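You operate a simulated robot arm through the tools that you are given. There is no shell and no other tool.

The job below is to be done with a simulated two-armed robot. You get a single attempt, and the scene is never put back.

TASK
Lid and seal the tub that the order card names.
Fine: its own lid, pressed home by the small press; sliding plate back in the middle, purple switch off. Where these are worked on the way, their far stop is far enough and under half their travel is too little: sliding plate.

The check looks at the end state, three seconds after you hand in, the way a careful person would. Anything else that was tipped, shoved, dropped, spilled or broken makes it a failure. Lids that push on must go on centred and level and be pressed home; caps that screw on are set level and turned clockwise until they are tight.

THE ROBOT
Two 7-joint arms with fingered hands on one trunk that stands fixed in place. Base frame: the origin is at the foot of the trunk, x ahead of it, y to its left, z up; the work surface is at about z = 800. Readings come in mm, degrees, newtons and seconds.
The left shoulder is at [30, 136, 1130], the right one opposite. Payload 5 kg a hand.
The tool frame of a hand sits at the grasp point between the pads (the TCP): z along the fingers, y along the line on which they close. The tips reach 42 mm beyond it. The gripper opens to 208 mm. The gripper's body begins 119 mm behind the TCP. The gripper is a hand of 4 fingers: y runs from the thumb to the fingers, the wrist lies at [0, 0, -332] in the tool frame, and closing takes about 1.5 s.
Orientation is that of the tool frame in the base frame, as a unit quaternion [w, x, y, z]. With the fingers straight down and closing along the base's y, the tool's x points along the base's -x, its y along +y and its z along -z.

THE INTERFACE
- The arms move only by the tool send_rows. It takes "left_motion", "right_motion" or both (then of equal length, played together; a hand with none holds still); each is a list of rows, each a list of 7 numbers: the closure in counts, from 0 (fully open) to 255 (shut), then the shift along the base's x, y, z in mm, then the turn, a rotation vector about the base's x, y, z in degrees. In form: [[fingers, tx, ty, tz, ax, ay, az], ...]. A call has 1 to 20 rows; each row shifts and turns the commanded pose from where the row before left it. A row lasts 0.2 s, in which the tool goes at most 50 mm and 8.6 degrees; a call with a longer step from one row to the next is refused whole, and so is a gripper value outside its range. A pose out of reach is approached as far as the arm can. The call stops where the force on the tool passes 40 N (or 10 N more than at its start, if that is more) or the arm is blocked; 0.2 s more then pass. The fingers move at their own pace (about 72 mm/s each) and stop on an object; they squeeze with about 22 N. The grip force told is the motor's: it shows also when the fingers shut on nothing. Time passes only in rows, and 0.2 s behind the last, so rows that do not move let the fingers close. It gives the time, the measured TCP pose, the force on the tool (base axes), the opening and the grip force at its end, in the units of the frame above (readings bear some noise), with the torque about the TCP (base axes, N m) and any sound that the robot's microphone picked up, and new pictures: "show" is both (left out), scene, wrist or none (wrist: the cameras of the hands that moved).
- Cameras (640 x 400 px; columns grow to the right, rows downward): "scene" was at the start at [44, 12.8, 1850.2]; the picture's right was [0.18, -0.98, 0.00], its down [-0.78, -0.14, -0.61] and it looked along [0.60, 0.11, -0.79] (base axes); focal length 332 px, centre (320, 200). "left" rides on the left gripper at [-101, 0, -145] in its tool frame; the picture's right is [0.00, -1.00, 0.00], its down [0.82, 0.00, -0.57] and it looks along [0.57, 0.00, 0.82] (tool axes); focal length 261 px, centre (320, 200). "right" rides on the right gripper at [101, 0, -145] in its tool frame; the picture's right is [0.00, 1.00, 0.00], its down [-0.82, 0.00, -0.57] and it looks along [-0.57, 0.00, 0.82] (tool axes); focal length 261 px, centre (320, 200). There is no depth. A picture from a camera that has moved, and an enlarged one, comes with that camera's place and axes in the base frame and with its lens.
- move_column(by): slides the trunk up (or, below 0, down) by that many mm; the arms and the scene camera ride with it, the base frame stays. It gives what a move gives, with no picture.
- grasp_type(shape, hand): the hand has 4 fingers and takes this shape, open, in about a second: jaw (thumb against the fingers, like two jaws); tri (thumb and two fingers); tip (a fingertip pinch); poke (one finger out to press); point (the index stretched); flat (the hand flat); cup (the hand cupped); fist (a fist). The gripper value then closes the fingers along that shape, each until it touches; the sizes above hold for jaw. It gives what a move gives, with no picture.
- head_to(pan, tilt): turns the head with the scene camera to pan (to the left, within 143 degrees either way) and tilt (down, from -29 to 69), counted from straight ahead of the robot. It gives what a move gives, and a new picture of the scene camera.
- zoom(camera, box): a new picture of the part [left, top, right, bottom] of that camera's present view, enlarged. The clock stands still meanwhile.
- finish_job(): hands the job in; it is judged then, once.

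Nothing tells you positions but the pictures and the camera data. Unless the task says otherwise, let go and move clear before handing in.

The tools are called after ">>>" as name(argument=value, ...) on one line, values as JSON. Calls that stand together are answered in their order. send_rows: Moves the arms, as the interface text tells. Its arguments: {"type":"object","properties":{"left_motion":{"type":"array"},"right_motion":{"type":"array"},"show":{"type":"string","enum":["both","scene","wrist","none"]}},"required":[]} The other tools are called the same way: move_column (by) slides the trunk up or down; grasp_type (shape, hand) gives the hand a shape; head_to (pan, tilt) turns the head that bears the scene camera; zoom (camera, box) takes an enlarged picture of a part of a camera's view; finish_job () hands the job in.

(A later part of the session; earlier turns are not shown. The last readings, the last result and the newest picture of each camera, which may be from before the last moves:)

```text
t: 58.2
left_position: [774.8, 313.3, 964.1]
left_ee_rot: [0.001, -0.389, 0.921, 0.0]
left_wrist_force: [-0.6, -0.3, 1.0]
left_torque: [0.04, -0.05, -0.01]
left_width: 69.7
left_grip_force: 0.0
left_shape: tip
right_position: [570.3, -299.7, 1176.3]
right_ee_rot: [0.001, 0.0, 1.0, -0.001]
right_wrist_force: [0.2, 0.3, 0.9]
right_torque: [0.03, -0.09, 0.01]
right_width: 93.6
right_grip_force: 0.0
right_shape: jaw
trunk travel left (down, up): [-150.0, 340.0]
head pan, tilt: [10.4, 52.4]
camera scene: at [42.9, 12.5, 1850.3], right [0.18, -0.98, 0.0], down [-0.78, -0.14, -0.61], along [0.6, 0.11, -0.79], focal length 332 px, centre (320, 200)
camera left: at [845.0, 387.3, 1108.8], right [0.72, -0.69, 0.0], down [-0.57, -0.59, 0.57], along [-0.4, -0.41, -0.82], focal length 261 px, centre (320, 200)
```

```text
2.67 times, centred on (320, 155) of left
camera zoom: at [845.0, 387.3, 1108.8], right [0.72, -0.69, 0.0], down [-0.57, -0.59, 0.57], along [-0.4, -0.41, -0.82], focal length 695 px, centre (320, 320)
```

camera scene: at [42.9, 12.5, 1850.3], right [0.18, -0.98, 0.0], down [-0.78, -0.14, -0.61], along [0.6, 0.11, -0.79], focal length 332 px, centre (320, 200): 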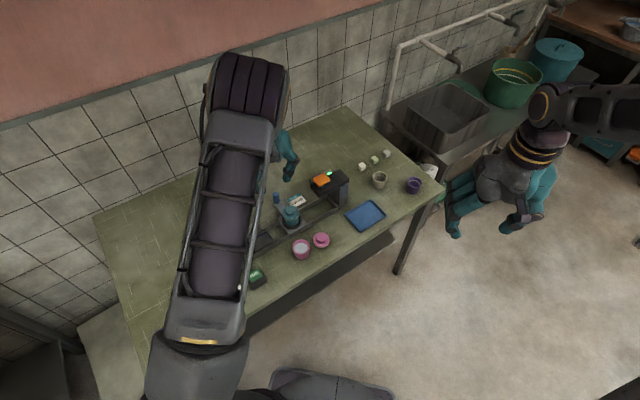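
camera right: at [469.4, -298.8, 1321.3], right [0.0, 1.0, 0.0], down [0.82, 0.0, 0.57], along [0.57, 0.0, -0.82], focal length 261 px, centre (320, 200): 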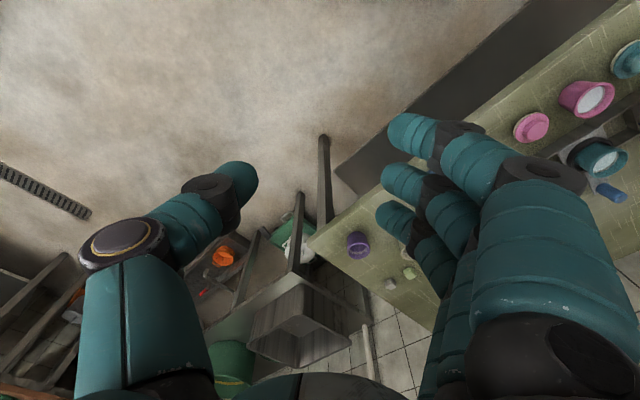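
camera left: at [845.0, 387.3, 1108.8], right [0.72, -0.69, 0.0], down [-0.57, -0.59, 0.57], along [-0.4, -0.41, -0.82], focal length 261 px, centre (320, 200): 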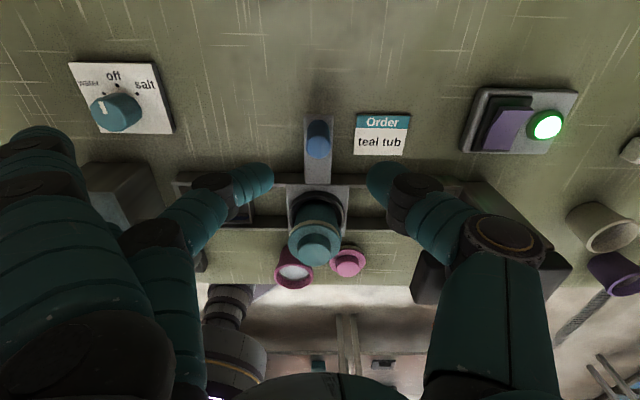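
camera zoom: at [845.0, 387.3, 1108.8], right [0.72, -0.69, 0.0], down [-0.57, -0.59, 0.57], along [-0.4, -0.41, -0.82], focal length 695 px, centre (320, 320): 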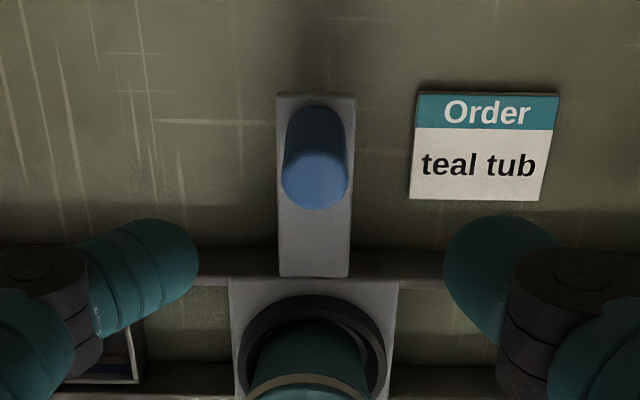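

The knob is nearly centred between finger and thumb. I'll make a small correction and lower to z ≈ 892.

>>> send_rows(left_motion=[[170, 0.3, 1.5, -22, 0, 0, 0], [170, 0, 1, -22, 0, 0, 0], [170, 0, 0, -16, 0, 0, 0], [170, 0, 0, -10, 0, 0, 0], [170, 0, 0, 0, 0, 0, 0]], show="wrist")

>>> zoom(camera="left", box=[200, 80, 440, 230])

```text
t: 59.4
left_position: [776.0, 317.3, 895.2]
left_ee_rot: [0.0, -0.389, 0.921, -0.001]
left_wrist_force: [0.1, 0.1, 0.7]
left_torque: [0.01, 0.02, 0.0]
left_width: 69.9
left_grip_force: 0.0
left_shape: tip
right_position: [569.7, -299.6, 1175.8]
right_ee_rot: [0.0, 0.0, 1.0, 0.0]
right_wrist_force: [0.5, -0.3, 0.1]
right_torque: [-0.02, -0.02, 0.0]
right_width: 93.1
right_grip_force: 0.1
right_shape: jaw
trunk travel left (down, up): [-150.0, 340.0]
head pan, tilt: [10.4, 52.4]
camera left: at [845.9, 390.3, 1039.8], right [0.72, -0.69, 0.0], down [-0.57, -0.59, 0.57], along [-0.4, -0.41, -0.82], focal length 261 px, centre (320, 200)
```

left: 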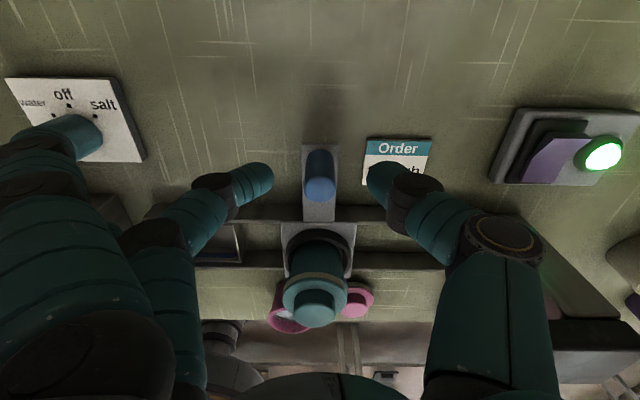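

```text
2.67 times, centred on (320, 155) of left
camera zoom: at [845.9, 390.3, 1039.8], right [0.72, -0.69, 0.0], down [-0.57, -0.59, 0.57], along [-0.4, -0.41, -0.82], focal length 695 px, centre (320, 320)
```

zoom: 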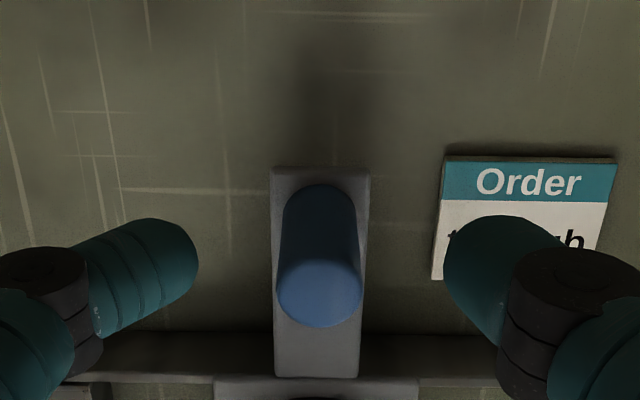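

Finger and thumb stand on either side of the knob at the right height, so I'll close on it.

>>> send_rows(left_motion=[[200, 0, 0, 0, 0, 0, 0], [215, 0, 0, 0, 0, 0, 0], [255, 0, 0, 0, 0, 0, 0], [255, 0, 0, 0, 0, 0, 0], [255, 0, 0, 0, 0, 0, 0]], show="wrist")

>>> zoom(camera="left", box=[200, 80, 440, 230])

```text
t: 60.6
left_position: [775.3, 316.5, 895.2]
left_ee_rot: [0.0, -0.389, 0.921, 0.0]
left_wrist_force: [-0.1, 0.3, -2.2]
left_torque: [0.03, 0.03, -0.02]
left_width: 18.5
left_grip_force: 21.8
left_shape: tip
right_position: [571.3, -299.0, 1176.0]
right_ee_rot: [0.0, 0.0, 1.0, -0.001]
right_wrist_force: [-0.4, 0.4, -0.2]
right_torque: [0.02, 0.01, -0.01]
right_width: 93.3
right_grip_force: 0.1
right_shape: jaw
trunk travel left (down, up): [-150.0, 340.0]
head pan, tilt: [10.4, 52.4]
camera left: at [846.0, 390.4, 1039.5], right [0.72, -0.69, 0.0], down [-0.57, -0.59, 0.57], along [-0.4, -0.41, -0.82], focal length 261 px, centre (320, 200)
```

left: 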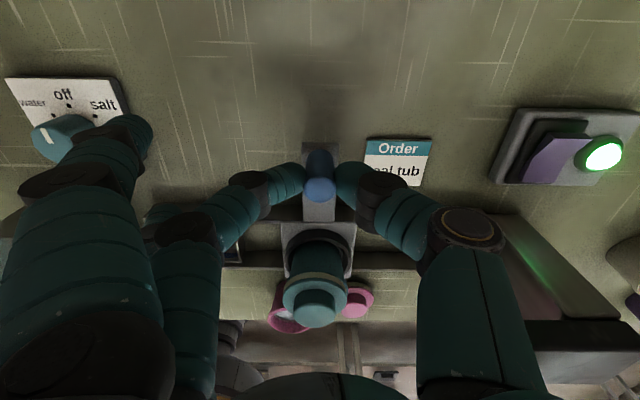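

```text
2.67 times, centred on (320, 155) of left
camera zoom: at [846.0, 390.4, 1039.5], right [0.72, -0.69, 0.0], down [-0.57, -0.59, 0.57], along [-0.4, -0.41, -0.82], focal length 695 px, centre (320, 320)
```

zoom: 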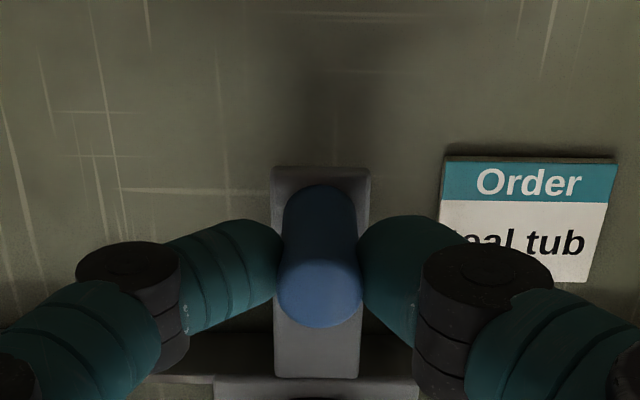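

The knob is gripped and the plate has not moved. I'll start the slide gently along the track toward the press.

>>> send_rows(left_motion=[[255, 1.4, -1.43, 0, 0, 0, 0], [255, 2.8, -2.85, 0, 0, 0, 0], [255, 3.5, -3.57, 0, 0, 0, 0], [255, 3.5, -3.57, 0, 0, 0, 0], [255, 2.8, -2.85, 0, 0, 0, 0], [255, 0, 0, 0, 0, 0, 0]], show="wrist")

>>> zoom(camera="left", box=[200, 80, 440, 230])

```text
t: 62.0
left_position: [791.3, 302.2, 895.7]
left_ee_rot: [-0.001, -0.389, 0.921, 0.0]
left_wrist_force: [-3.9, -4.6, -10.7]
left_torque: [-0.06, 0.12, -0.03]
left_width: 18.3
left_grip_force: 21.6
left_shape: tip
right_position: [572.2, -298.9, 1175.6]
right_ee_rot: [0.001, 0.0, 1.0, 0.0]
right_wrist_force: [-0.1, 0.2, 0.1]
right_torque: [-0.02, 0.0, 0.01]
right_width: 93.4
right_grip_force: 0.1
right_shape: jaw
trunk travel left (down, up): [-150.0, 340.0]
head pan, tilt: [10.4, 52.4]
camera left: at [860.8, 376.2, 1039.9], right [0.72, -0.69, 0.0], down [-0.57, -0.59, 0.57], along [-0.4, -0.41, -0.82], focal length 261 px, centre (320, 200)
```

left: 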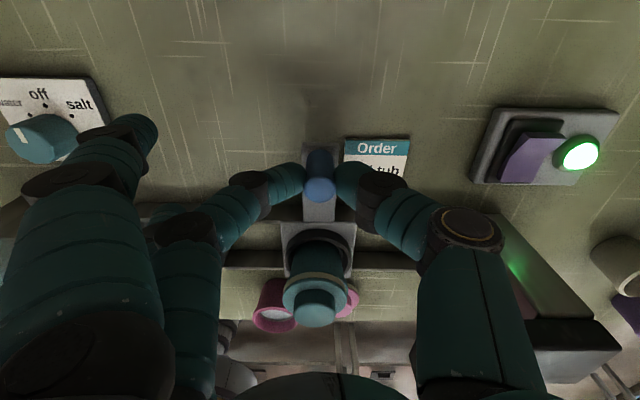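

```text
2.67 times, centred on (320, 155) of left
camera zoom: at [860.8, 376.2, 1039.9], right [0.72, -0.69, 0.0], down [-0.57, -0.59, 0.57], along [-0.4, -0.41, -0.82], focal length 695 px, centre (320, 320)
```

zoom: 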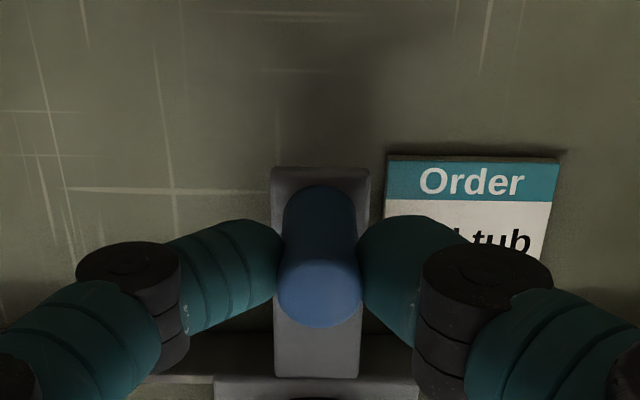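

The plate glides along with the hand. The slight side force tells me that the track runs a bit steeper, about −46.5°, so I'll adjust the heading and continue.

>>> send_rows(left_motion=[[255, 2.0, -2.5, -0.4, 0, 0, 0], [255, 3.8, -4.3, -0.3, 0, 0, 0], [255, 4.1, -4.4, 0, 0, 0, 0], [255, 4.1, -4.4, 0, 0, 0, 0], [255, 2.7, -2.9, 0, 0, 0, 0], [255, 0, 0, 0, 0, 0, 0]], show="none")

```text
t: 63.4
left_position: [807.9, 284.8, 894.6]
left_ee_rot: [0.0, -0.389, 0.921, 0.0]
left_wrist_force: [3.0, 2.2, -7.2]
left_torque: [0.16, -0.06, 0.03]
left_width: 18.3
left_grip_force: 22.4
left_shape: tip
right_position: [571.2, -299.3, 1174.6]
right_ee_rot: [0.0, 0.0, 1.0, 0.0]
right_wrist_force: [-0.6, 0.1, 0.6]
right_torque: [0.01, 0.02, -0.03]
right_width: 93.2
right_grip_force: 0.0
right_shape: jaw
trunk travel left (down, up): [-150.0, 340.0]
head pan, tilt: [10.4, 52.4]
```

The heading is now good at about −46.4°. I continue the slide, watching for the end stop.

>>> send_rows(left_motion=[[255, 3.2, -2.8, -0.3, 0, 0, 0], [255, 4.8, -5.0, -0.2, 0, 0, 0], [255, 5.2, -5.4, 0, 0, 0, 0], [255, 5.2, -5.4, 0, 0, 0, 0], [255, 4.8, -5.0, 0, 0, 0, 0], [255, 2.8, -2.9, 0, 0, 0, 0], [255, 0, 0, 0, 0, 0, 0]], show="both")

```text
t: 65.0
left_position: [835.0, 257.7, 896.1]
left_ee_rot: [0.0, -0.389, 0.921, 0.0]
left_wrist_force: [4.6, 4.6, 2.0]
left_torque: [0.14, -0.11, -0.02]
left_width: 18.2
left_grip_force: 21.8
left_shape: tip
right_position: [571.8, -299.6, 1175.5]
right_ee_rot: [0.0, 0.0, 1.0, 0.0]
right_wrist_force: [-0.2, -0.1, 0.2]
right_torque: [0.0, 0.02, -0.01]
right_width: 93.4
right_grip_force: 0.0
right_shape: jaw
trunk travel left (down, up): [-150.0, 340.0]
head pan, tilt: [10.4, 52.4]
camera scene: at [44.2, 13.0, 1850.3], right [0.18, -0.98, 0.0], down [-0.78, -0.14, -0.61], along [0.6, 0.11, -0.79], focal length 332 px, centre (320, 200)
camera left: at [903.6, 332.2, 1039.5], right [0.72, -0.69, 0.0], down [-0.57, -0.59, 0.57], along [-0.4, -0.41, -0.82], focal length 261 px, centre (320, 200)
```

scene: 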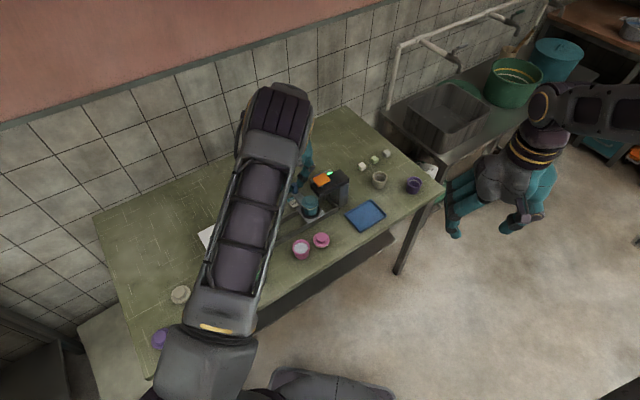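
left: 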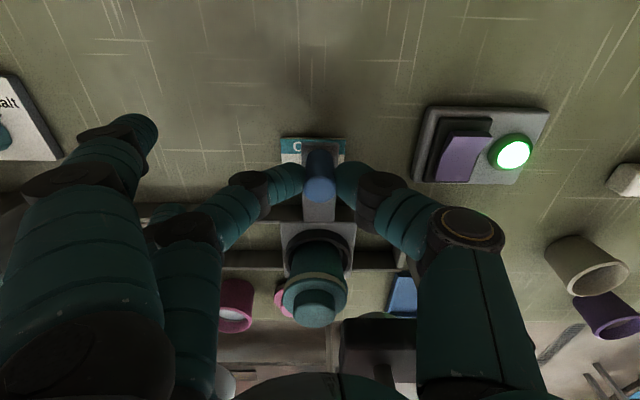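

The plate has moved about 82 mm. I'll check how the lidded tub stands relative to the press head.

>>> zoom(camera="scene", box=[285, 165, 365, 225])

>>> zoom(camera="left", box=[260, 140, 420, 260])

```text
6.67 times, centred on (325, 195) of scene
camera zoom: at [44.2, 13.0, 1850.3], right [0.18, -0.98, 0.0], down [-0.78, -0.14, -0.61], along [0.6, 0.11, -0.79], focal length 2213 px, centre (287, 233)
```

zoom: 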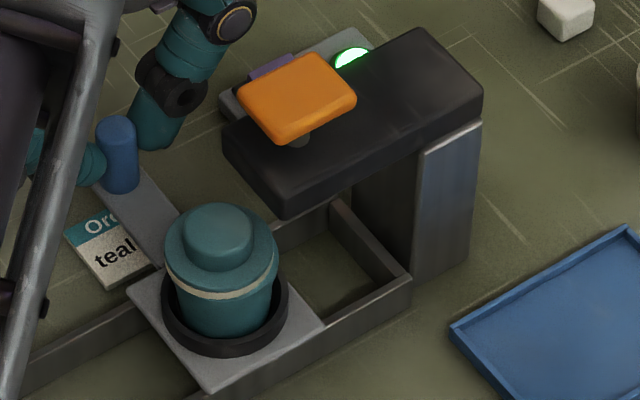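

```text
3.33 times, centred on (340, 200) of left
camera zoom: at [903.6, 332.2, 1039.5], right [0.72, -0.69, 0.0], down [-0.57, -0.59, 0.57], along [-0.4, -0.41, -0.82], focal length 869 px, centre (253, 200)
```

zoom: 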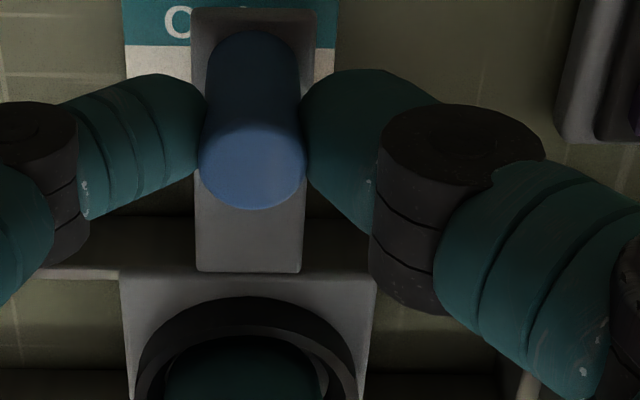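

The lid has stayed in place and there is headroom under the press head. I continue toward the far stop.

>>> send_rows(left_motion=[[255, 2.9, -2.2, 0, 0, 0, 0], [255, 4.3, -4.3, 0, 0, 0, 0], [255, 4.5, -4.6, 0, 0, 0, 0], [255, 4.5, -4.6, 0, 0, 0, 0], [255, 3.5, -3.6, 0, 0, 0, 0], [255, 0, 0, 0, 0, 0, 0]], show="none")

>>> zoom(camera="scene", box=[285, 165, 365, 225])

```text
t: 66.4
left_position: [852.5, 239.4, 895.3]
left_ee_rot: [0.001, -0.389, 0.921, 0.0]
left_wrist_force: [7.7, 7.4, 5.2]
left_torque: [0.22, -0.18, 0.03]
left_width: 18.2
left_grip_force: 21.7
left_shape: tip
right_position: [569.7, -299.1, 1175.9]
right_ee_rot: [-0.001, 0.0, 1.0, 0.0]
right_wrist_force: [-1.4, -0.2, 0.2]
right_torque: [-0.04, -0.02, 0.02]
right_width: 93.5
right_grip_force: 0.2
right_shape: jaw
trunk travel left (down, up): [-150.0, 340.0]
head pan, tilt: [10.4, 52.4]
```

```text
6.67 times, centred on (325, 195) of scene
camera zoom: at [44.2, 13.2, 1850.3], right [0.18, -0.98, 0.0], down [-0.78, -0.14, -0.61], along [0.6, 0.11, -0.79], focal length 2213 px, centre (287, 233)
```

zoom: 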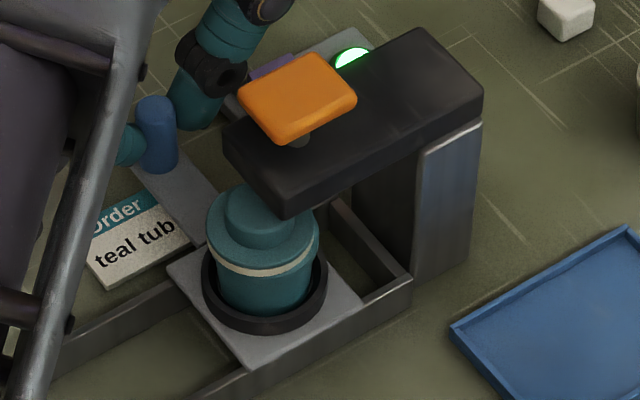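

There is a growing side force, so I'll correct slightly sideways and continue the last stretch.

>>> send_rows(left_motion=[[255, 2.2, -1.2, 0.3, 0, 0, 0], [255, 3.2, -2.6, 0.2, 0, 0, 0], [255, 3.5, -3.5, 0, 0, 0, 0], [255, 3.5, -3.5, 0, 0, 0, 0], [255, 0, 0, 0, 0, 0, 0]], show="none")

>>> zoom(camera="scene", box=[285, 165, 365, 225])

```text
t: 67.6
left_position: [864.2, 229.2, 894.3]
left_ee_rot: [0.0, -0.39, 0.921, -0.001]
left_wrist_force: [3.8, 2.0, 7.1]
left_torque: [0.11, -0.07, -0.01]
left_width: 18.3
left_grip_force: 21.9
left_shape: tip
right_position: [570.5, -299.2, 1175.6]
right_ee_rot: [0.0, 0.0, 1.0, 0.0]
right_wrist_force: [0.1, -0.3, -0.8]
right_torque: [-0.01, 0.0, -0.03]
right_width: 93.3
right_grip_force: 0.2
right_shape: jaw
trunk travel left (down, up): [-150.0, 340.0]
head pan, tilt: [10.4, 52.4]
```

```text
6.67 times, centred on (325, 195) of scene
camera zoom: at [43.7, 12.7, 1850.2], right [0.18, -0.98, 0.0], down [-0.78, -0.14, -0.61], along [0.6, 0.11, -0.79], focal length 2213 px, centre (287, 233)
```

zoom: 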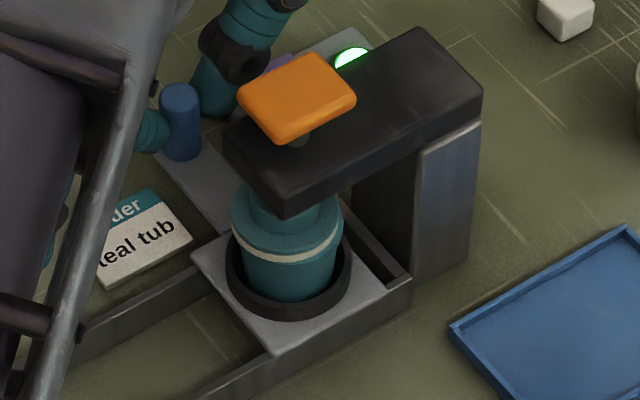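

The tub is sliding under the head without touching. I'll continue in small steps until the stop.

>>> send_rows(left_motion=[[255, 2.1, -2.0, 0, 0, 0, 0], [255, 2.1, -2.1, 0, 0, 0, 0], [255, 2.1, -2.1, 0, 0, 0, 0], [255, 2.1, -2.1, 0, 0, 0, 0], [255, 0, 0, 0, 0, 0, 0]], show="none")

>>> zoom(camera="scene", box=[285, 165, 365, 225])

```text
t: 68.8
left_position: [872.0, 221.5, 893.8]
left_ee_rot: [0.0, -0.389, 0.921, 0.0]
left_wrist_force: [-14.3, 8.6, 9.4]
left_torque: [0.49, 0.68, -0.01]
left_width: 19.5
left_grip_force: 21.7
left_shape: tip
right_position: [569.7, -298.1, 1176.7]
right_ee_rot: [0.001, 0.0, 1.0, 0.0]
right_wrist_force: [0.4, 0.4, -0.2]
right_torque: [0.02, -0.02, 0.01]
right_width: 93.3
right_grip_force: 0.0
right_shape: jaw
trunk travel left (down, up): [-150.0, 340.0]
head pan, tilt: [10.4, 52.4]
```

```text
6.67 times, centred on (325, 195) of scene
camera zoom: at [41.8, 13.2, 1850.3], right [0.18, -0.98, 0.0], down [-0.78, -0.14, -0.61], along [0.6, 0.11, -0.79], focal length 2213 px, centre (287, 233)
```

zoom: 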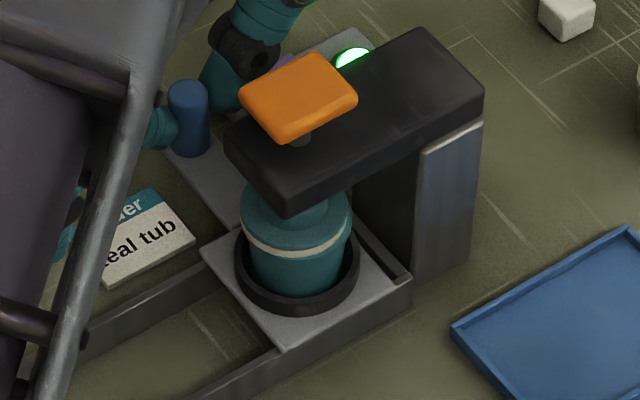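

The plate now resists along the track at about 16 N after about 135 mm, and the tub stands under the pad's axis, so this is the stop. I'll push 1.5 mm more to be sure.

>>> send_rows(left_motion=[[255, 1.05, -1.05, 0, 0, 0, 0], [255, 0, 0, 0, 0, 0, 0]], show="none")

>>> zoom(camera="scene", box=[285, 165, 365, 225])

>>> zoom(camera="left", box=[240, 130, 400, 250])

```text
t: 69.4
left_position: [873.8, 221.3, 895.2]
left_ee_rot: [0.001, -0.39, 0.921, 0.0]
left_wrist_force: [-18.5, 13.7, 7.0]
left_torque: [0.59, 0.76, 0.03]
left_width: 19.9
left_grip_force: 21.7
left_shape: tip
right_position: [569.6, -298.1, 1176.3]
right_ee_rot: [0.0, 0.0, 1.0, 0.0]
right_wrist_force: [-0.8, 0.3, 0.2]
right_torque: [-0.02, -0.02, 0.0]
right_width: 93.4
right_grip_force: 0.0
right_shape: jaw
trunk travel left (down, up): [-150.0, 340.0]
head pan, tilt: [10.4, 52.4]
```

```text
6.67 times, centred on (325, 195) of scene
camera zoom: at [41.9, 13.6, 1850.3], right [0.18, -0.98, 0.0], down [-0.78, -0.14, -0.61], along [0.6, 0.11, -0.79], focal length 2213 px, centre (287, 233)
```

zoom: 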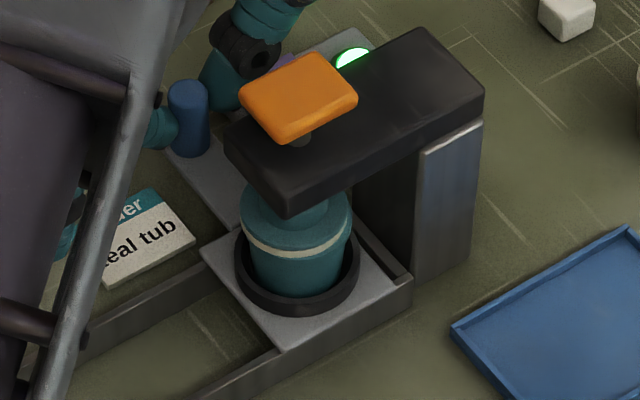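

```text
3.33 times, centred on (320, 190) of left
camera zoom: at [943.0, 293.9, 1039.1], right [0.72, -0.69, 0.0], down [-0.57, -0.59, 0.57], along [-0.4, -0.41, -0.82], focal length 869 px, centre (320, 233)
```

zoom: 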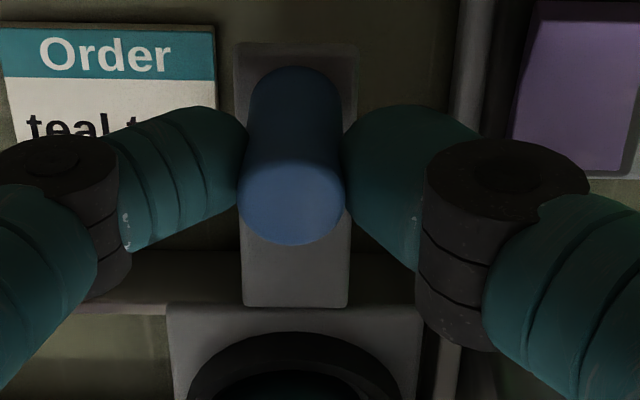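

The plate didn't budge further, so it is at the far stop. I'll open the fingers, lift straight up and clear the left arm away.

>>> send_rows(left_motion=[[220, 0, 0, 0, 0, 0, 0], [195, 0, 0, 0, 0, 0, 0], [175, 0, 0, 0, 0, 0, 0], [165, 0, 0, 0, 0, 0, 0], [165, 0, 0, 0, 0, 0, 0], [165, 0, 0, 10, 0, 0, 0], [165, 0, 0, 25, 0, 0, 0], [165, 0, 0, 40, 0, 0, 0], [165, 0, 0, 45, 0, 0, 0], [165, 0, 0, 45, 0, 0, 0], [165, 0, 0, 30, 0, 0, 0]], show="both")

>>> zoom(camera="left", box=[200, 60, 440, 210])

```text
t: 71.8
left_position: [874.8, 220.4, 1088.7]
left_ee_rot: [0.0, -0.389, 0.921, 0.0]
left_wrist_force: [-0.6, -1.1, 0.5]
left_torque: [0.03, -0.04, -0.01]
left_width: 72.5
left_grip_force: 0.2
left_shape: tip
right_position: [569.4, -299.0, 1176.0]
right_ee_rot: [0.0, 0.0, 1.0, 0.001]
right_wrist_force: [0.2, -0.4, -0.4]
right_torque: [0.04, -0.04, 0.01]
right_width: 93.6
right_grip_force: 0.0
right_shape: jaw
trunk travel left (down, up): [-150.0, 340.0]
head pan, tilt: [10.4, 52.4]
camera scene: at [43.5, 12.6, 1850.2], right [0.18, -0.98, 0.0], down [-0.78, -0.14, -0.61], along [0.6, 0.11, -0.79], focal length 332 px, centre (320, 200)
camera left: at [944.1, 293.9, 1233.3], right [0.72, -0.69, 0.0], down [-0.57, -0.59, 0.57], along [-0.4, -0.41, -0.82], focal length 261 px, centre (320, 200)
```

scene: 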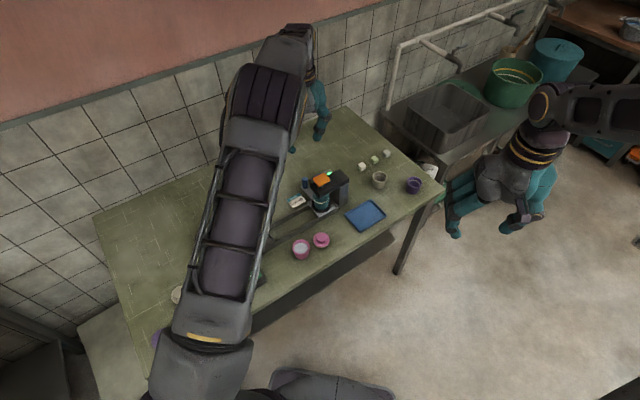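
left: 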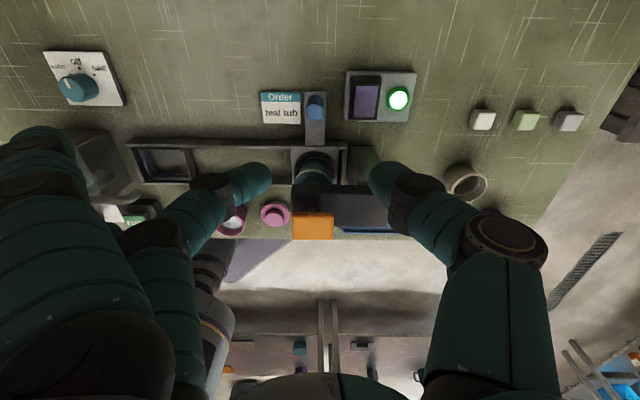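

```text
2.67 times, centred on (320, 135) of left
camera zoom: at [944.1, 293.9, 1233.3], right [0.72, -0.69, 0.0], down [-0.57, -0.59, 0.57], along [-0.4, -0.41, -0.82], focal length 695 px, centre (320, 373)
```

zoom: 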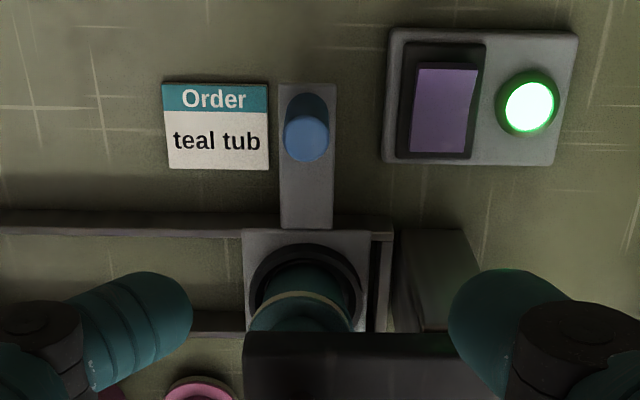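

The plate is at the stop with the tub under the press head. While I'm here I'll study the purple rocker closely for later.

>>> zoom(camera="left", box=[335, 60, 425, 130])

>>> zoom(camera="scene", box=[295, 165, 359, 215])

```text
5.71 times, centred on (380, 95) of left
camera zoom: at [944.1, 293.9, 1233.3], right [0.72, -0.69, 0.0], down [-0.57, -0.59, 0.57], along [-0.4, -0.41, -0.82], focal length 1489 px, centre (-23, 800)
```

zoom: 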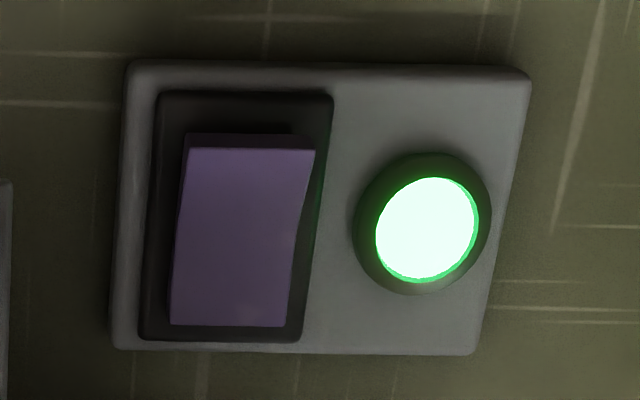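

```text
8.00 times, centred on (327, 190) of scene
camera zoom: at [43.5, 12.6, 1850.2], right [0.18, -0.98, 0.0], down [-0.78, -0.14, -0.61], along [0.6, 0.11, -0.79], focal length 2655 px, centre (264, 280)
```

zoom: 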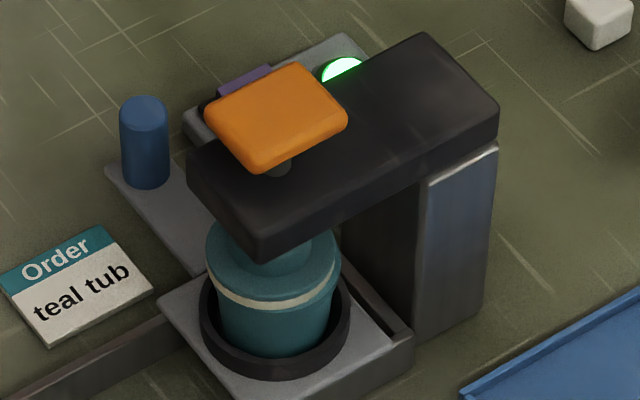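

Now I move the left arm back out of the way, toward its starting place.

>>> send_rows(left_motion=[[165, -10, 10, 30, 0, 0, 0], [165, -32, 25, 14, 0, 0, -5.7], [165, -34, 25, 14, 0, 0, -5.7], [165, -34, 25, 14, 0, 0, -5.7], [165, -34, 25, 14, 0, 0, -5.7], [165, -34, 25, 10, 0, 0, -5.7], [165, -34, 25, 10, 0, 0, -5.7], [165, -34, 25, 10, 0, 0, -5.7], [165, -34, 25, 10, 0, 0, -5.8], [165, -34, 10, 10, 0, 0, 0], [165, -34, 0, 0, 0, 0, 0]], show="both")

```text
t: 74.2
left_position: [523.9, 439.5, 1227.6]
left_ee_rot: [0.0, 0.0, 1.0, -0.001]
left_wrist_force: [-0.8, 0.7, 0.4]
left_torque: [0.0, -0.14, -0.02]
left_width: 73.3
left_grip_force: 0.2
left_shape: tip
right_position: [569.7, -298.6, 1176.1]
right_ee_rot: [0.001, 0.001, 1.0, 0.0]
right_wrist_force: [-0.9, -0.8, 0.3]
right_torque: [-0.01, -0.1, 0.04]
right_width: 93.4
right_grip_force: 0.0
right_shape: jaw
trunk travel left (down, up): [-150.0, 340.0]
head pan, tilt: [10.4, 52.4]
camera scene: at [42.0, 13.3, 1850.3], right [0.18, -0.98, 0.0], down [-0.78, -0.14, -0.61], along [0.6, 0.11, -0.79], focal length 332 px, centre (320, 200)
camera left: at [624.2, 441.0, 1373.2], right [0.01, -1.0, 0.0], down [-0.82, 0.0, 0.57], along [-0.57, 0.0, -0.82], focal length 261 px, centre (320, 200)
```

scene: 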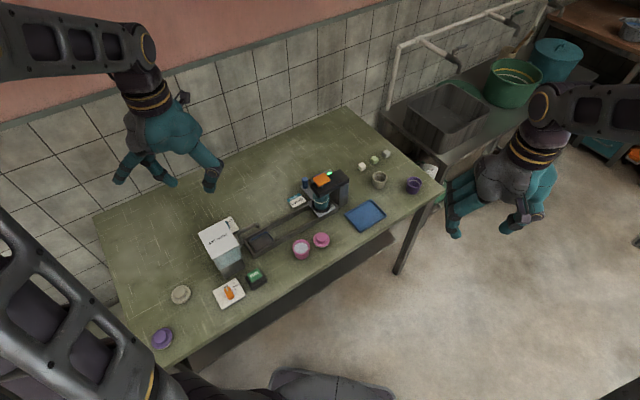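
left: 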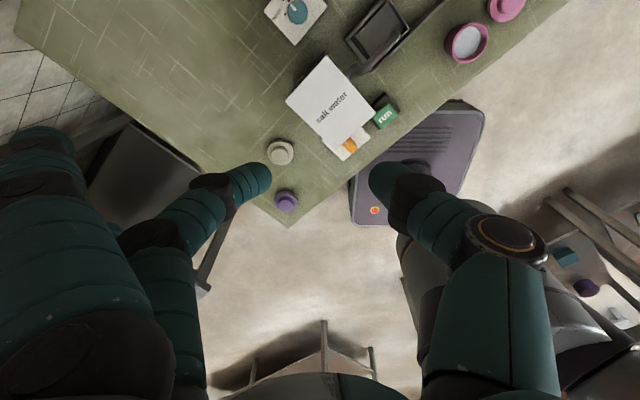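

Both the press and the tub are now free in view. I'll give the right hand a fist and bring it above the orange pad, which is near [784, 142.5, 984].

>>> grasp_type(shape="fist", hand="right")

>>> send_rows(right_motion=[[255, 10, 20, 0, 0, 0, 0], [255, 19, 40, 0, 0, 0, 0], [255, 19, 40, 0, 0, 0, 0], [255, 19, 40, 0, 0, 0, 0], [255, 20, 40, -3, 0, 0, 0], [255, 20, 40, -3, 0, 0, 0], [255, 20, 40, -4, 0, 0, 0], [255, 20, 40, -4, 0, 0, 0], [255, 20, 40, -4, 0, 0, 0], [255, 20, 40, -4, 0, 0, 0], [255, 20, 40, -4, 0, 0, 0], [255, 7, 21, 0, 0, 0, 0], [255, 0, 0, 0, 0, 0, 0]], show="both")

>>> zoom(camera="scene", box=[270, 90, 398, 220])

```text
t: 75.1
left_position: [525.6, 439.0, 1228.5]
left_ee_rot: [0.0, -0.001, 1.0, 0.0]
left_wrist_force: [-0.4, 0.7, 0.1]
left_torque: [0.0, -0.03, 0.0]
left_width: 72.9
left_grip_force: 0.1
left_shape: tip
right_position: [569.7, -298.8, 1175.2]
right_ee_rot: [0.001, 0.001, 1.0, -0.001]
right_wrist_force: [-1.0, 0.6, 0.1]
right_torque: [-0.07, -0.03, 0.02]
right_width: 0.1
right_grip_force: 0.1
right_shape: fist
trunk travel left (down, up): [-150.0, 340.0]
head pan, tilt: [10.4, 52.4]
```

```text
t: 77.9
left_position: [524.9, 440.2, 1227.5]
left_ee_rot: [-0.001, 0.0, 1.0, 0.0]
left_wrist_force: [0.7, -0.4, -0.7]
left_torque: [-0.03, 0.0, 0.02]
left_width: 73.1
left_grip_force: 0.1
left_shape: tip
right_position: [784.2, 144.5, 1148.3]
right_ee_rot: [0.0, 0.0, 1.0, 0.0]
right_wrist_force: [-0.3, 0.3, 0.4]
right_torque: [-0.01, 0.03, -0.01]
right_width: 0.0
right_grip_force: 0.0
right_shape: fist
trunk travel left (down, up): [-150.0, 340.0]
head pan, tilt: [10.4, 52.4]
camera scene: at [44.2, 12.6, 1850.2], right [0.18, -0.98, 0.0], down [-0.78, -0.14, -0.61], along [0.6, 0.11, -0.79], focal length 332 px, centre (320, 200)
camera right: at [682.6, 143.8, 1293.6], right [0.0, 1.0, 0.0], down [0.82, 0.0, 0.57], along [0.57, 0.0, -0.82], focal length 261 px, centre (320, 200)
```

scene: 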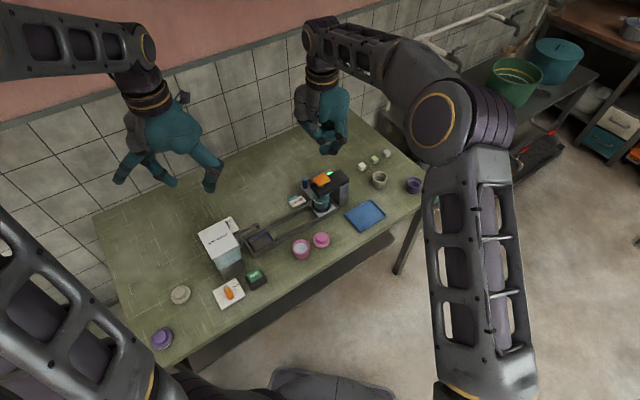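
right: 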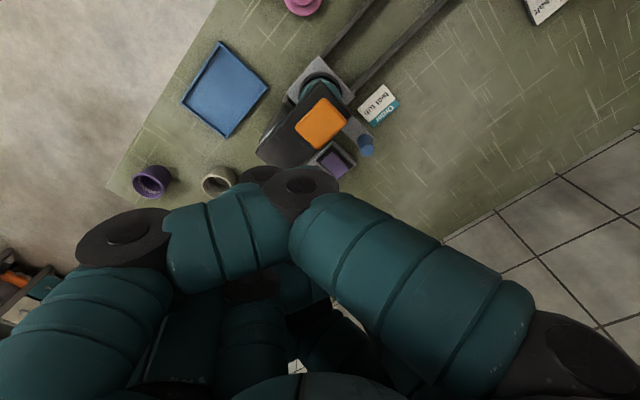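

```text
3.08 times, centred on (334, 155) of scene
camera zoom: at [44.2, 12.6, 1850.2], right [0.18, -0.98, 0.0], down [-0.78, -0.14, -0.61], along [0.6, 0.11, -0.79], focal length 1021 px, centre (277, 338)
```

zoom: 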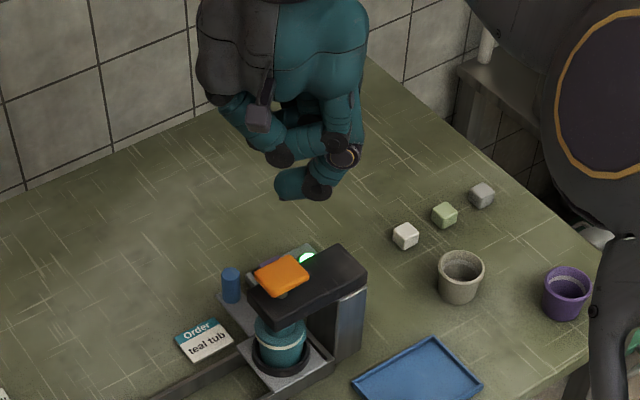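

In the fist the thumb joint sticks out lowest. I'll compare with the poke shape, which is meant for pressing.

>>> grasp_type(shape="poke", hand="right")

>>> send_rows(right_motion=[[0, 0, 0, 0, 0, 0, 0], [0, 0, 0, 0, 0, 0, 0]], show="both")

>>> zoom(camera="scene", box=[270, 90, 398, 220])

```text
t: 78.8
left_position: [525.3, 439.8, 1228.5]
left_ee_rot: [0.0, -0.001, 1.0, 0.0]
left_wrist_force: [0.3, 0.2, 0.2]
left_torque: [0.01, 0.02, -0.01]
left_width: 73.4
left_grip_force: 0.0
left_shape: tip
right_position: [784.4, 143.7, 1147.0]
right_ee_rot: [0.0, 0.001, 1.0, 0.0]
right_wrist_force: [0.8, -0.5, -0.5]
right_torque: [0.03, -0.01, 0.01]
right_width: 0.0
right_grip_force: 0.2
right_shape: poke
trunk travel left (down, up): [-150.0, 340.0]
head pan, tilt: [10.4, 52.4]
```

```text
t: 79.4
left_position: [525.6, 439.3, 1228.0]
left_ee_rot: [0.0, -0.002, 1.0, 0.0]
left_wrist_force: [0.9, 0.5, -0.5]
left_torque: [0.0, 0.03, -0.03]
left_width: 73.1
left_grip_force: 0.0
left_shape: tip
right_position: [783.7, 143.9, 1147.8]
right_ee_rot: [0.0, 0.0, 1.0, -0.001]
right_wrist_force: [0.3, -0.3, -0.6]
right_torque: [-0.01, 0.0, 0.0]
right_width: 0.0
right_grip_force: 0.0
right_shape: poke
trunk travel left (down, up): [-150.0, 340.0]
head pan, tilt: [10.4, 52.4]
camera scene: at [44.1, 13.0, 1850.2], right [0.18, -0.98, 0.0], down [-0.78, -0.14, -0.61], along [0.6, 0.11, -0.79], focal length 332 px, centre (320, 200)
camera right: at [682.5, 143.7, 1293.6], right [0.0, 1.0, 0.0], down [0.82, 0.0, 0.57], along [0.57, 0.0, -0.82], focal length 261 px, centre (320, 200)
```

scene: 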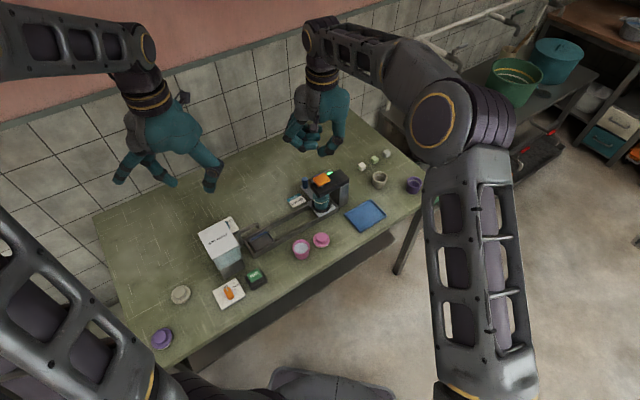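
right: 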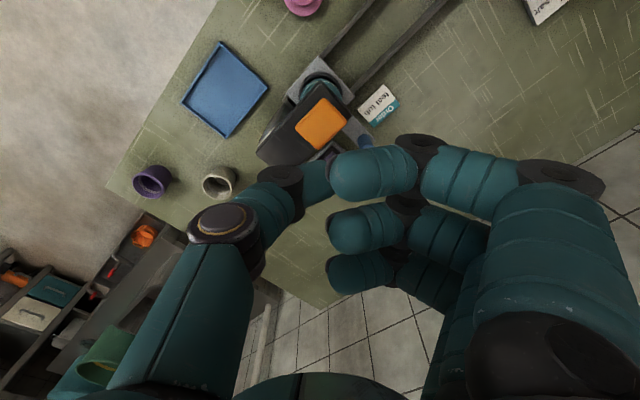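

```text
3.08 times, centred on (334, 155) of scene
camera zoom: at [44.1, 13.0, 1850.2], right [0.18, -0.98, 0.0], down [-0.78, -0.14, -0.61], along [0.6, 0.11, -0.79], focal length 1021 px, centre (277, 338)
```

zoom: 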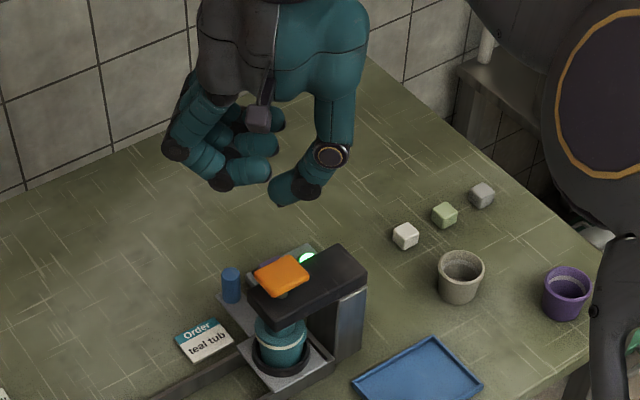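

The poke shape puts the tips together on the tool axis, which suits the pad. I'll lower to just above the pad.

>>> send_rows(right_motion=[[255, -0.5, -1, -30, 0, 0, 0], [255, 0, 0, -40, 0, 0, 0], [255, 0, 0, -25, 0, 0, 0], [255, 0, 0, -10, 0, 0, 0], [255, 0, 0, 0, 0, 0, 0]], show="both")

>>> zoom(camera="scene", box=[280, 130, 376, 220])

>>> zoom(camera="right", box=[220, 80, 440, 220])

```text
t: 80.6
left_position: [524.4, 439.6, 1228.6]
left_ee_rot: [0.001, -0.001, 1.0, 0.0]
left_wrist_force: [0.0, 0.6, 0.3]
left_torque: [0.01, -0.03, 0.01]
left_width: 73.2
left_grip_force: 0.1
left_shape: tip
right_position: [783.2, 141.3, 1044.2]
right_ee_rot: [0.0, 0.0, 1.0, 0.0]
right_wrist_force: [-0.3, -0.6, 0.5]
right_torque: [-0.02, -0.02, 0.02]
right_width: 0.1
right_grip_force: 0.0
right_shape: poke
trunk travel left (down, up): [-150.0, 340.0]
head pan, tilt: [10.4, 52.4]
camera scene: at [43.9, 12.9, 1850.3], right [0.18, -0.98, 0.0], down [-0.78, -0.14, -0.61], along [0.6, 0.11, -0.79], focal length 332 px, centre (320, 200)
camera right: at [681.8, 141.9, 1189.4], right [0.0, 1.0, 0.0], down [0.82, 0.0, 0.57], along [0.57, 0.0, -0.82], focal length 261 px, centre (320, 200)
```

scene: 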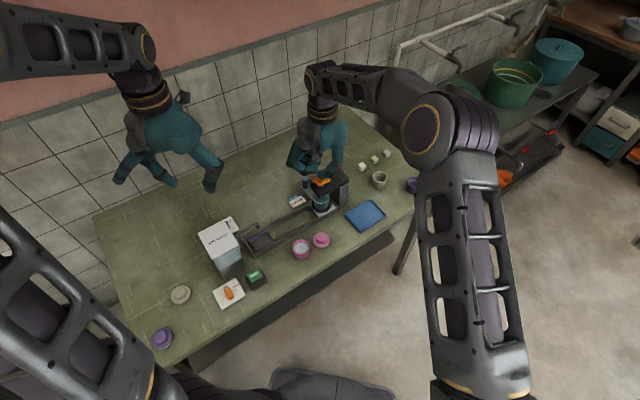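
right: 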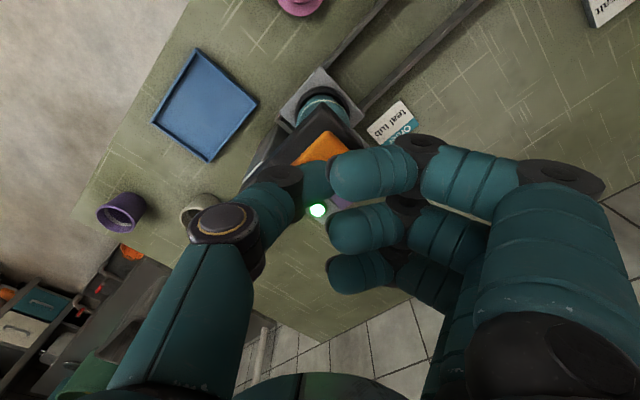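

```text
4.44 times, centred on (328, 175) of scene
camera zoom: at [43.9, 12.9, 1850.3], right [0.18, -0.98, 0.0], down [-0.78, -0.14, -0.61], along [0.6, 0.11, -0.79], focal length 1475 px, centre (284, 311)
```

zoom: 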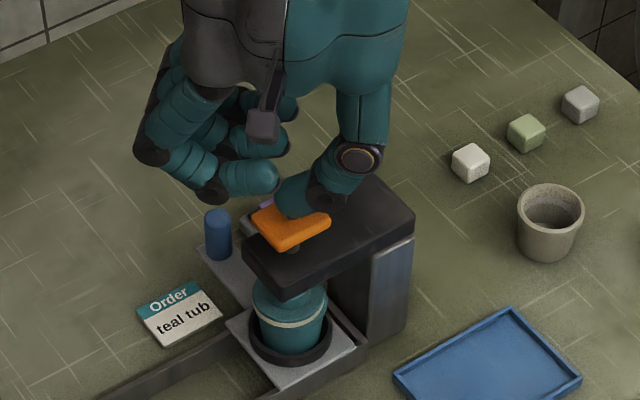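

```text
2.86 times, centred on (330, 150) of right
camera zoom: at [681.8, 141.9, 1189.4], right [0.0, 1.0, 0.0], down [0.82, 0.0, 0.57], along [0.57, 0.0, -0.82], focal length 745 px, centre (291, 343)
```

zoom: 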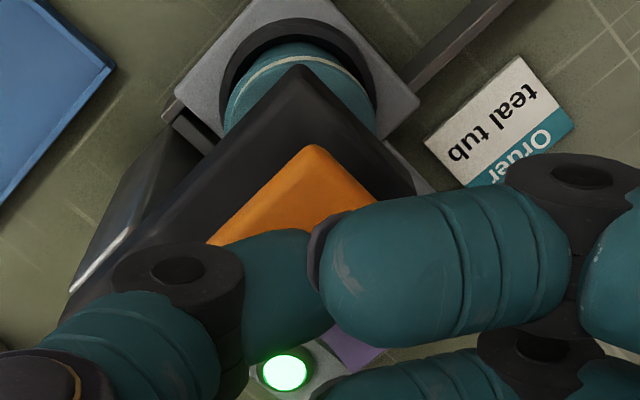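

The tips are right over the pad's middle. I'll lower in 3 mm steps until contact.

>>> send_rows(right_motion=[[255, 0, 0, -4, 0, 0, 0], [255, 0, 0, -4, 0, 0, 0], [255, 0, 0, -3, 0, 0, 0], [255, 0, 0, -3, 0, 0, 0], [255, 0, 0, 0, 0, 0, 0]], show="none")

>>> zoom(camera="scene", box=[290, 155, 354, 215])

```text
t: 81.8
left_position: [525.0, 438.9, 1228.2]
left_ee_rot: [0.0, -0.002, 1.0, 0.0]
left_wrist_force: [0.3, 0.1, -0.6]
left_torque: [0.01, 0.01, -0.01]
left_width: 72.9
left_grip_force: 0.1
left_shape: tip
right_position: [783.9, 140.9, 1029.2]
right_ee_rot: [0.0, 0.0, 1.0, -0.001]
right_wrist_force: [1.0, 0.2, 0.8]
right_torque: [0.01, 0.0, 0.01]
right_width: 0.0
right_grip_force: 0.1
right_shape: poke
trunk travel left (down, up): [-150.0, 340.0]
head pan, tilt: [10.4, 52.4]
```

```text
6.67 times, centred on (322, 185) of scene
camera zoom: at [43.9, 12.9, 1850.2], right [0.18, -0.98, 0.0], down [-0.78, -0.14, -0.61], along [0.6, 0.11, -0.79], focal length 2213 px, centre (307, 300)
```

zoom: 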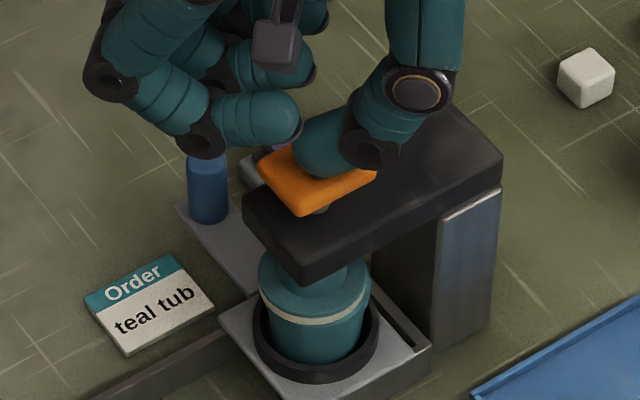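

>>> send_rows(right_motion=[[255, 0, 0, -2, 0, 0, 0], [255, 0, 0, -2, 0, 0, 0], [255, 0, 0, -2, 0, 0, 0], [255, 0, 0, 0, 0, 0, 0]], show="none")

```text
t: 82.8
left_position: [525.2, 440.2, 1227.9]
left_ee_rot: [-0.001, -0.001, 1.0, 0.001]
left_wrist_force: [0.6, 1.3, -0.2]
left_torque: [0.03, 0.03, 0.0]
left_width: 73.1
left_grip_force: 0.1
left_shape: tip
right_position: [782.5, 141.5, 1021.2]
right_ee_rot: [-0.002, 0.001, 1.0, 0.0]
right_wrist_force: [-0.7, 0.1, -0.2]
right_torque: [0.0, 0.0, 0.02]
right_width: 0.4
right_grip_force: 0.1
right_shape: poke
trunk travel left (down, up): [-150.0, 340.0]
head pan, tilt: [10.4, 52.4]
```

I sense no contact yet, so I continue down in small steps.

>>> send_rows(right_motion=[[255, 0, 0, -2, 0, 0, 0], [255, 0, 0, -2, 0, 0, 0], [255, 0, 0, -2, 0, 0, 0], [255, 0, 0, -2, 0, 0, 0]], show="none")

>>> zoom(camera="scene", box=[290, 155, 354, 215])

```text
t: 83.8
left_position: [523.4, 437.0, 1229.2]
left_ee_rot: [0.001, -0.001, 1.0, 0.0]
left_wrist_force: [0.5, 0.4, 0.5]
left_torque: [0.02, -0.03, -0.01]
left_width: 73.0
left_grip_force: 0.0
left_shape: tip
right_position: [784.4, 141.5, 1018.2]
right_ee_rot: [0.001, 0.001, 1.0, 0.001]
right_wrist_force: [-3.6, -6.1, 28.3]
right_torque: [-0.15, 0.24, 0.02]
right_width: 0.0
right_grip_force: 0.1
right_shape: poke
trunk travel left (down, up): [-150.0, 340.0]
head pan, tilt: [10.4, 52.4]
heard: snap
```

```text
6.67 times, centred on (322, 185) of scene
camera zoom: at [41.1, 11.7, 1850.6], right [0.18, -0.98, 0.0], down [-0.78, -0.14, -0.61], along [0.6, 0.11, -0.79], focal length 2213 px, centre (307, 300)
```

zoom: 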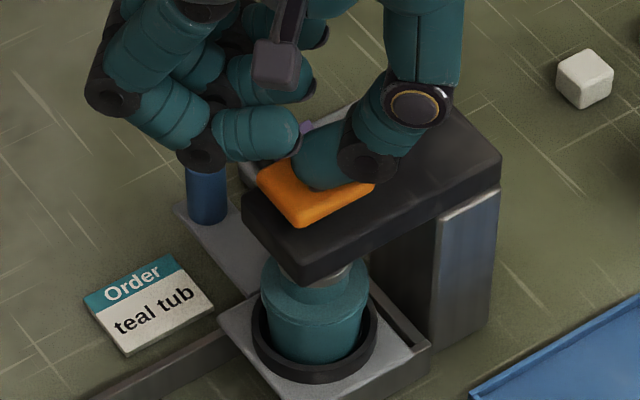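

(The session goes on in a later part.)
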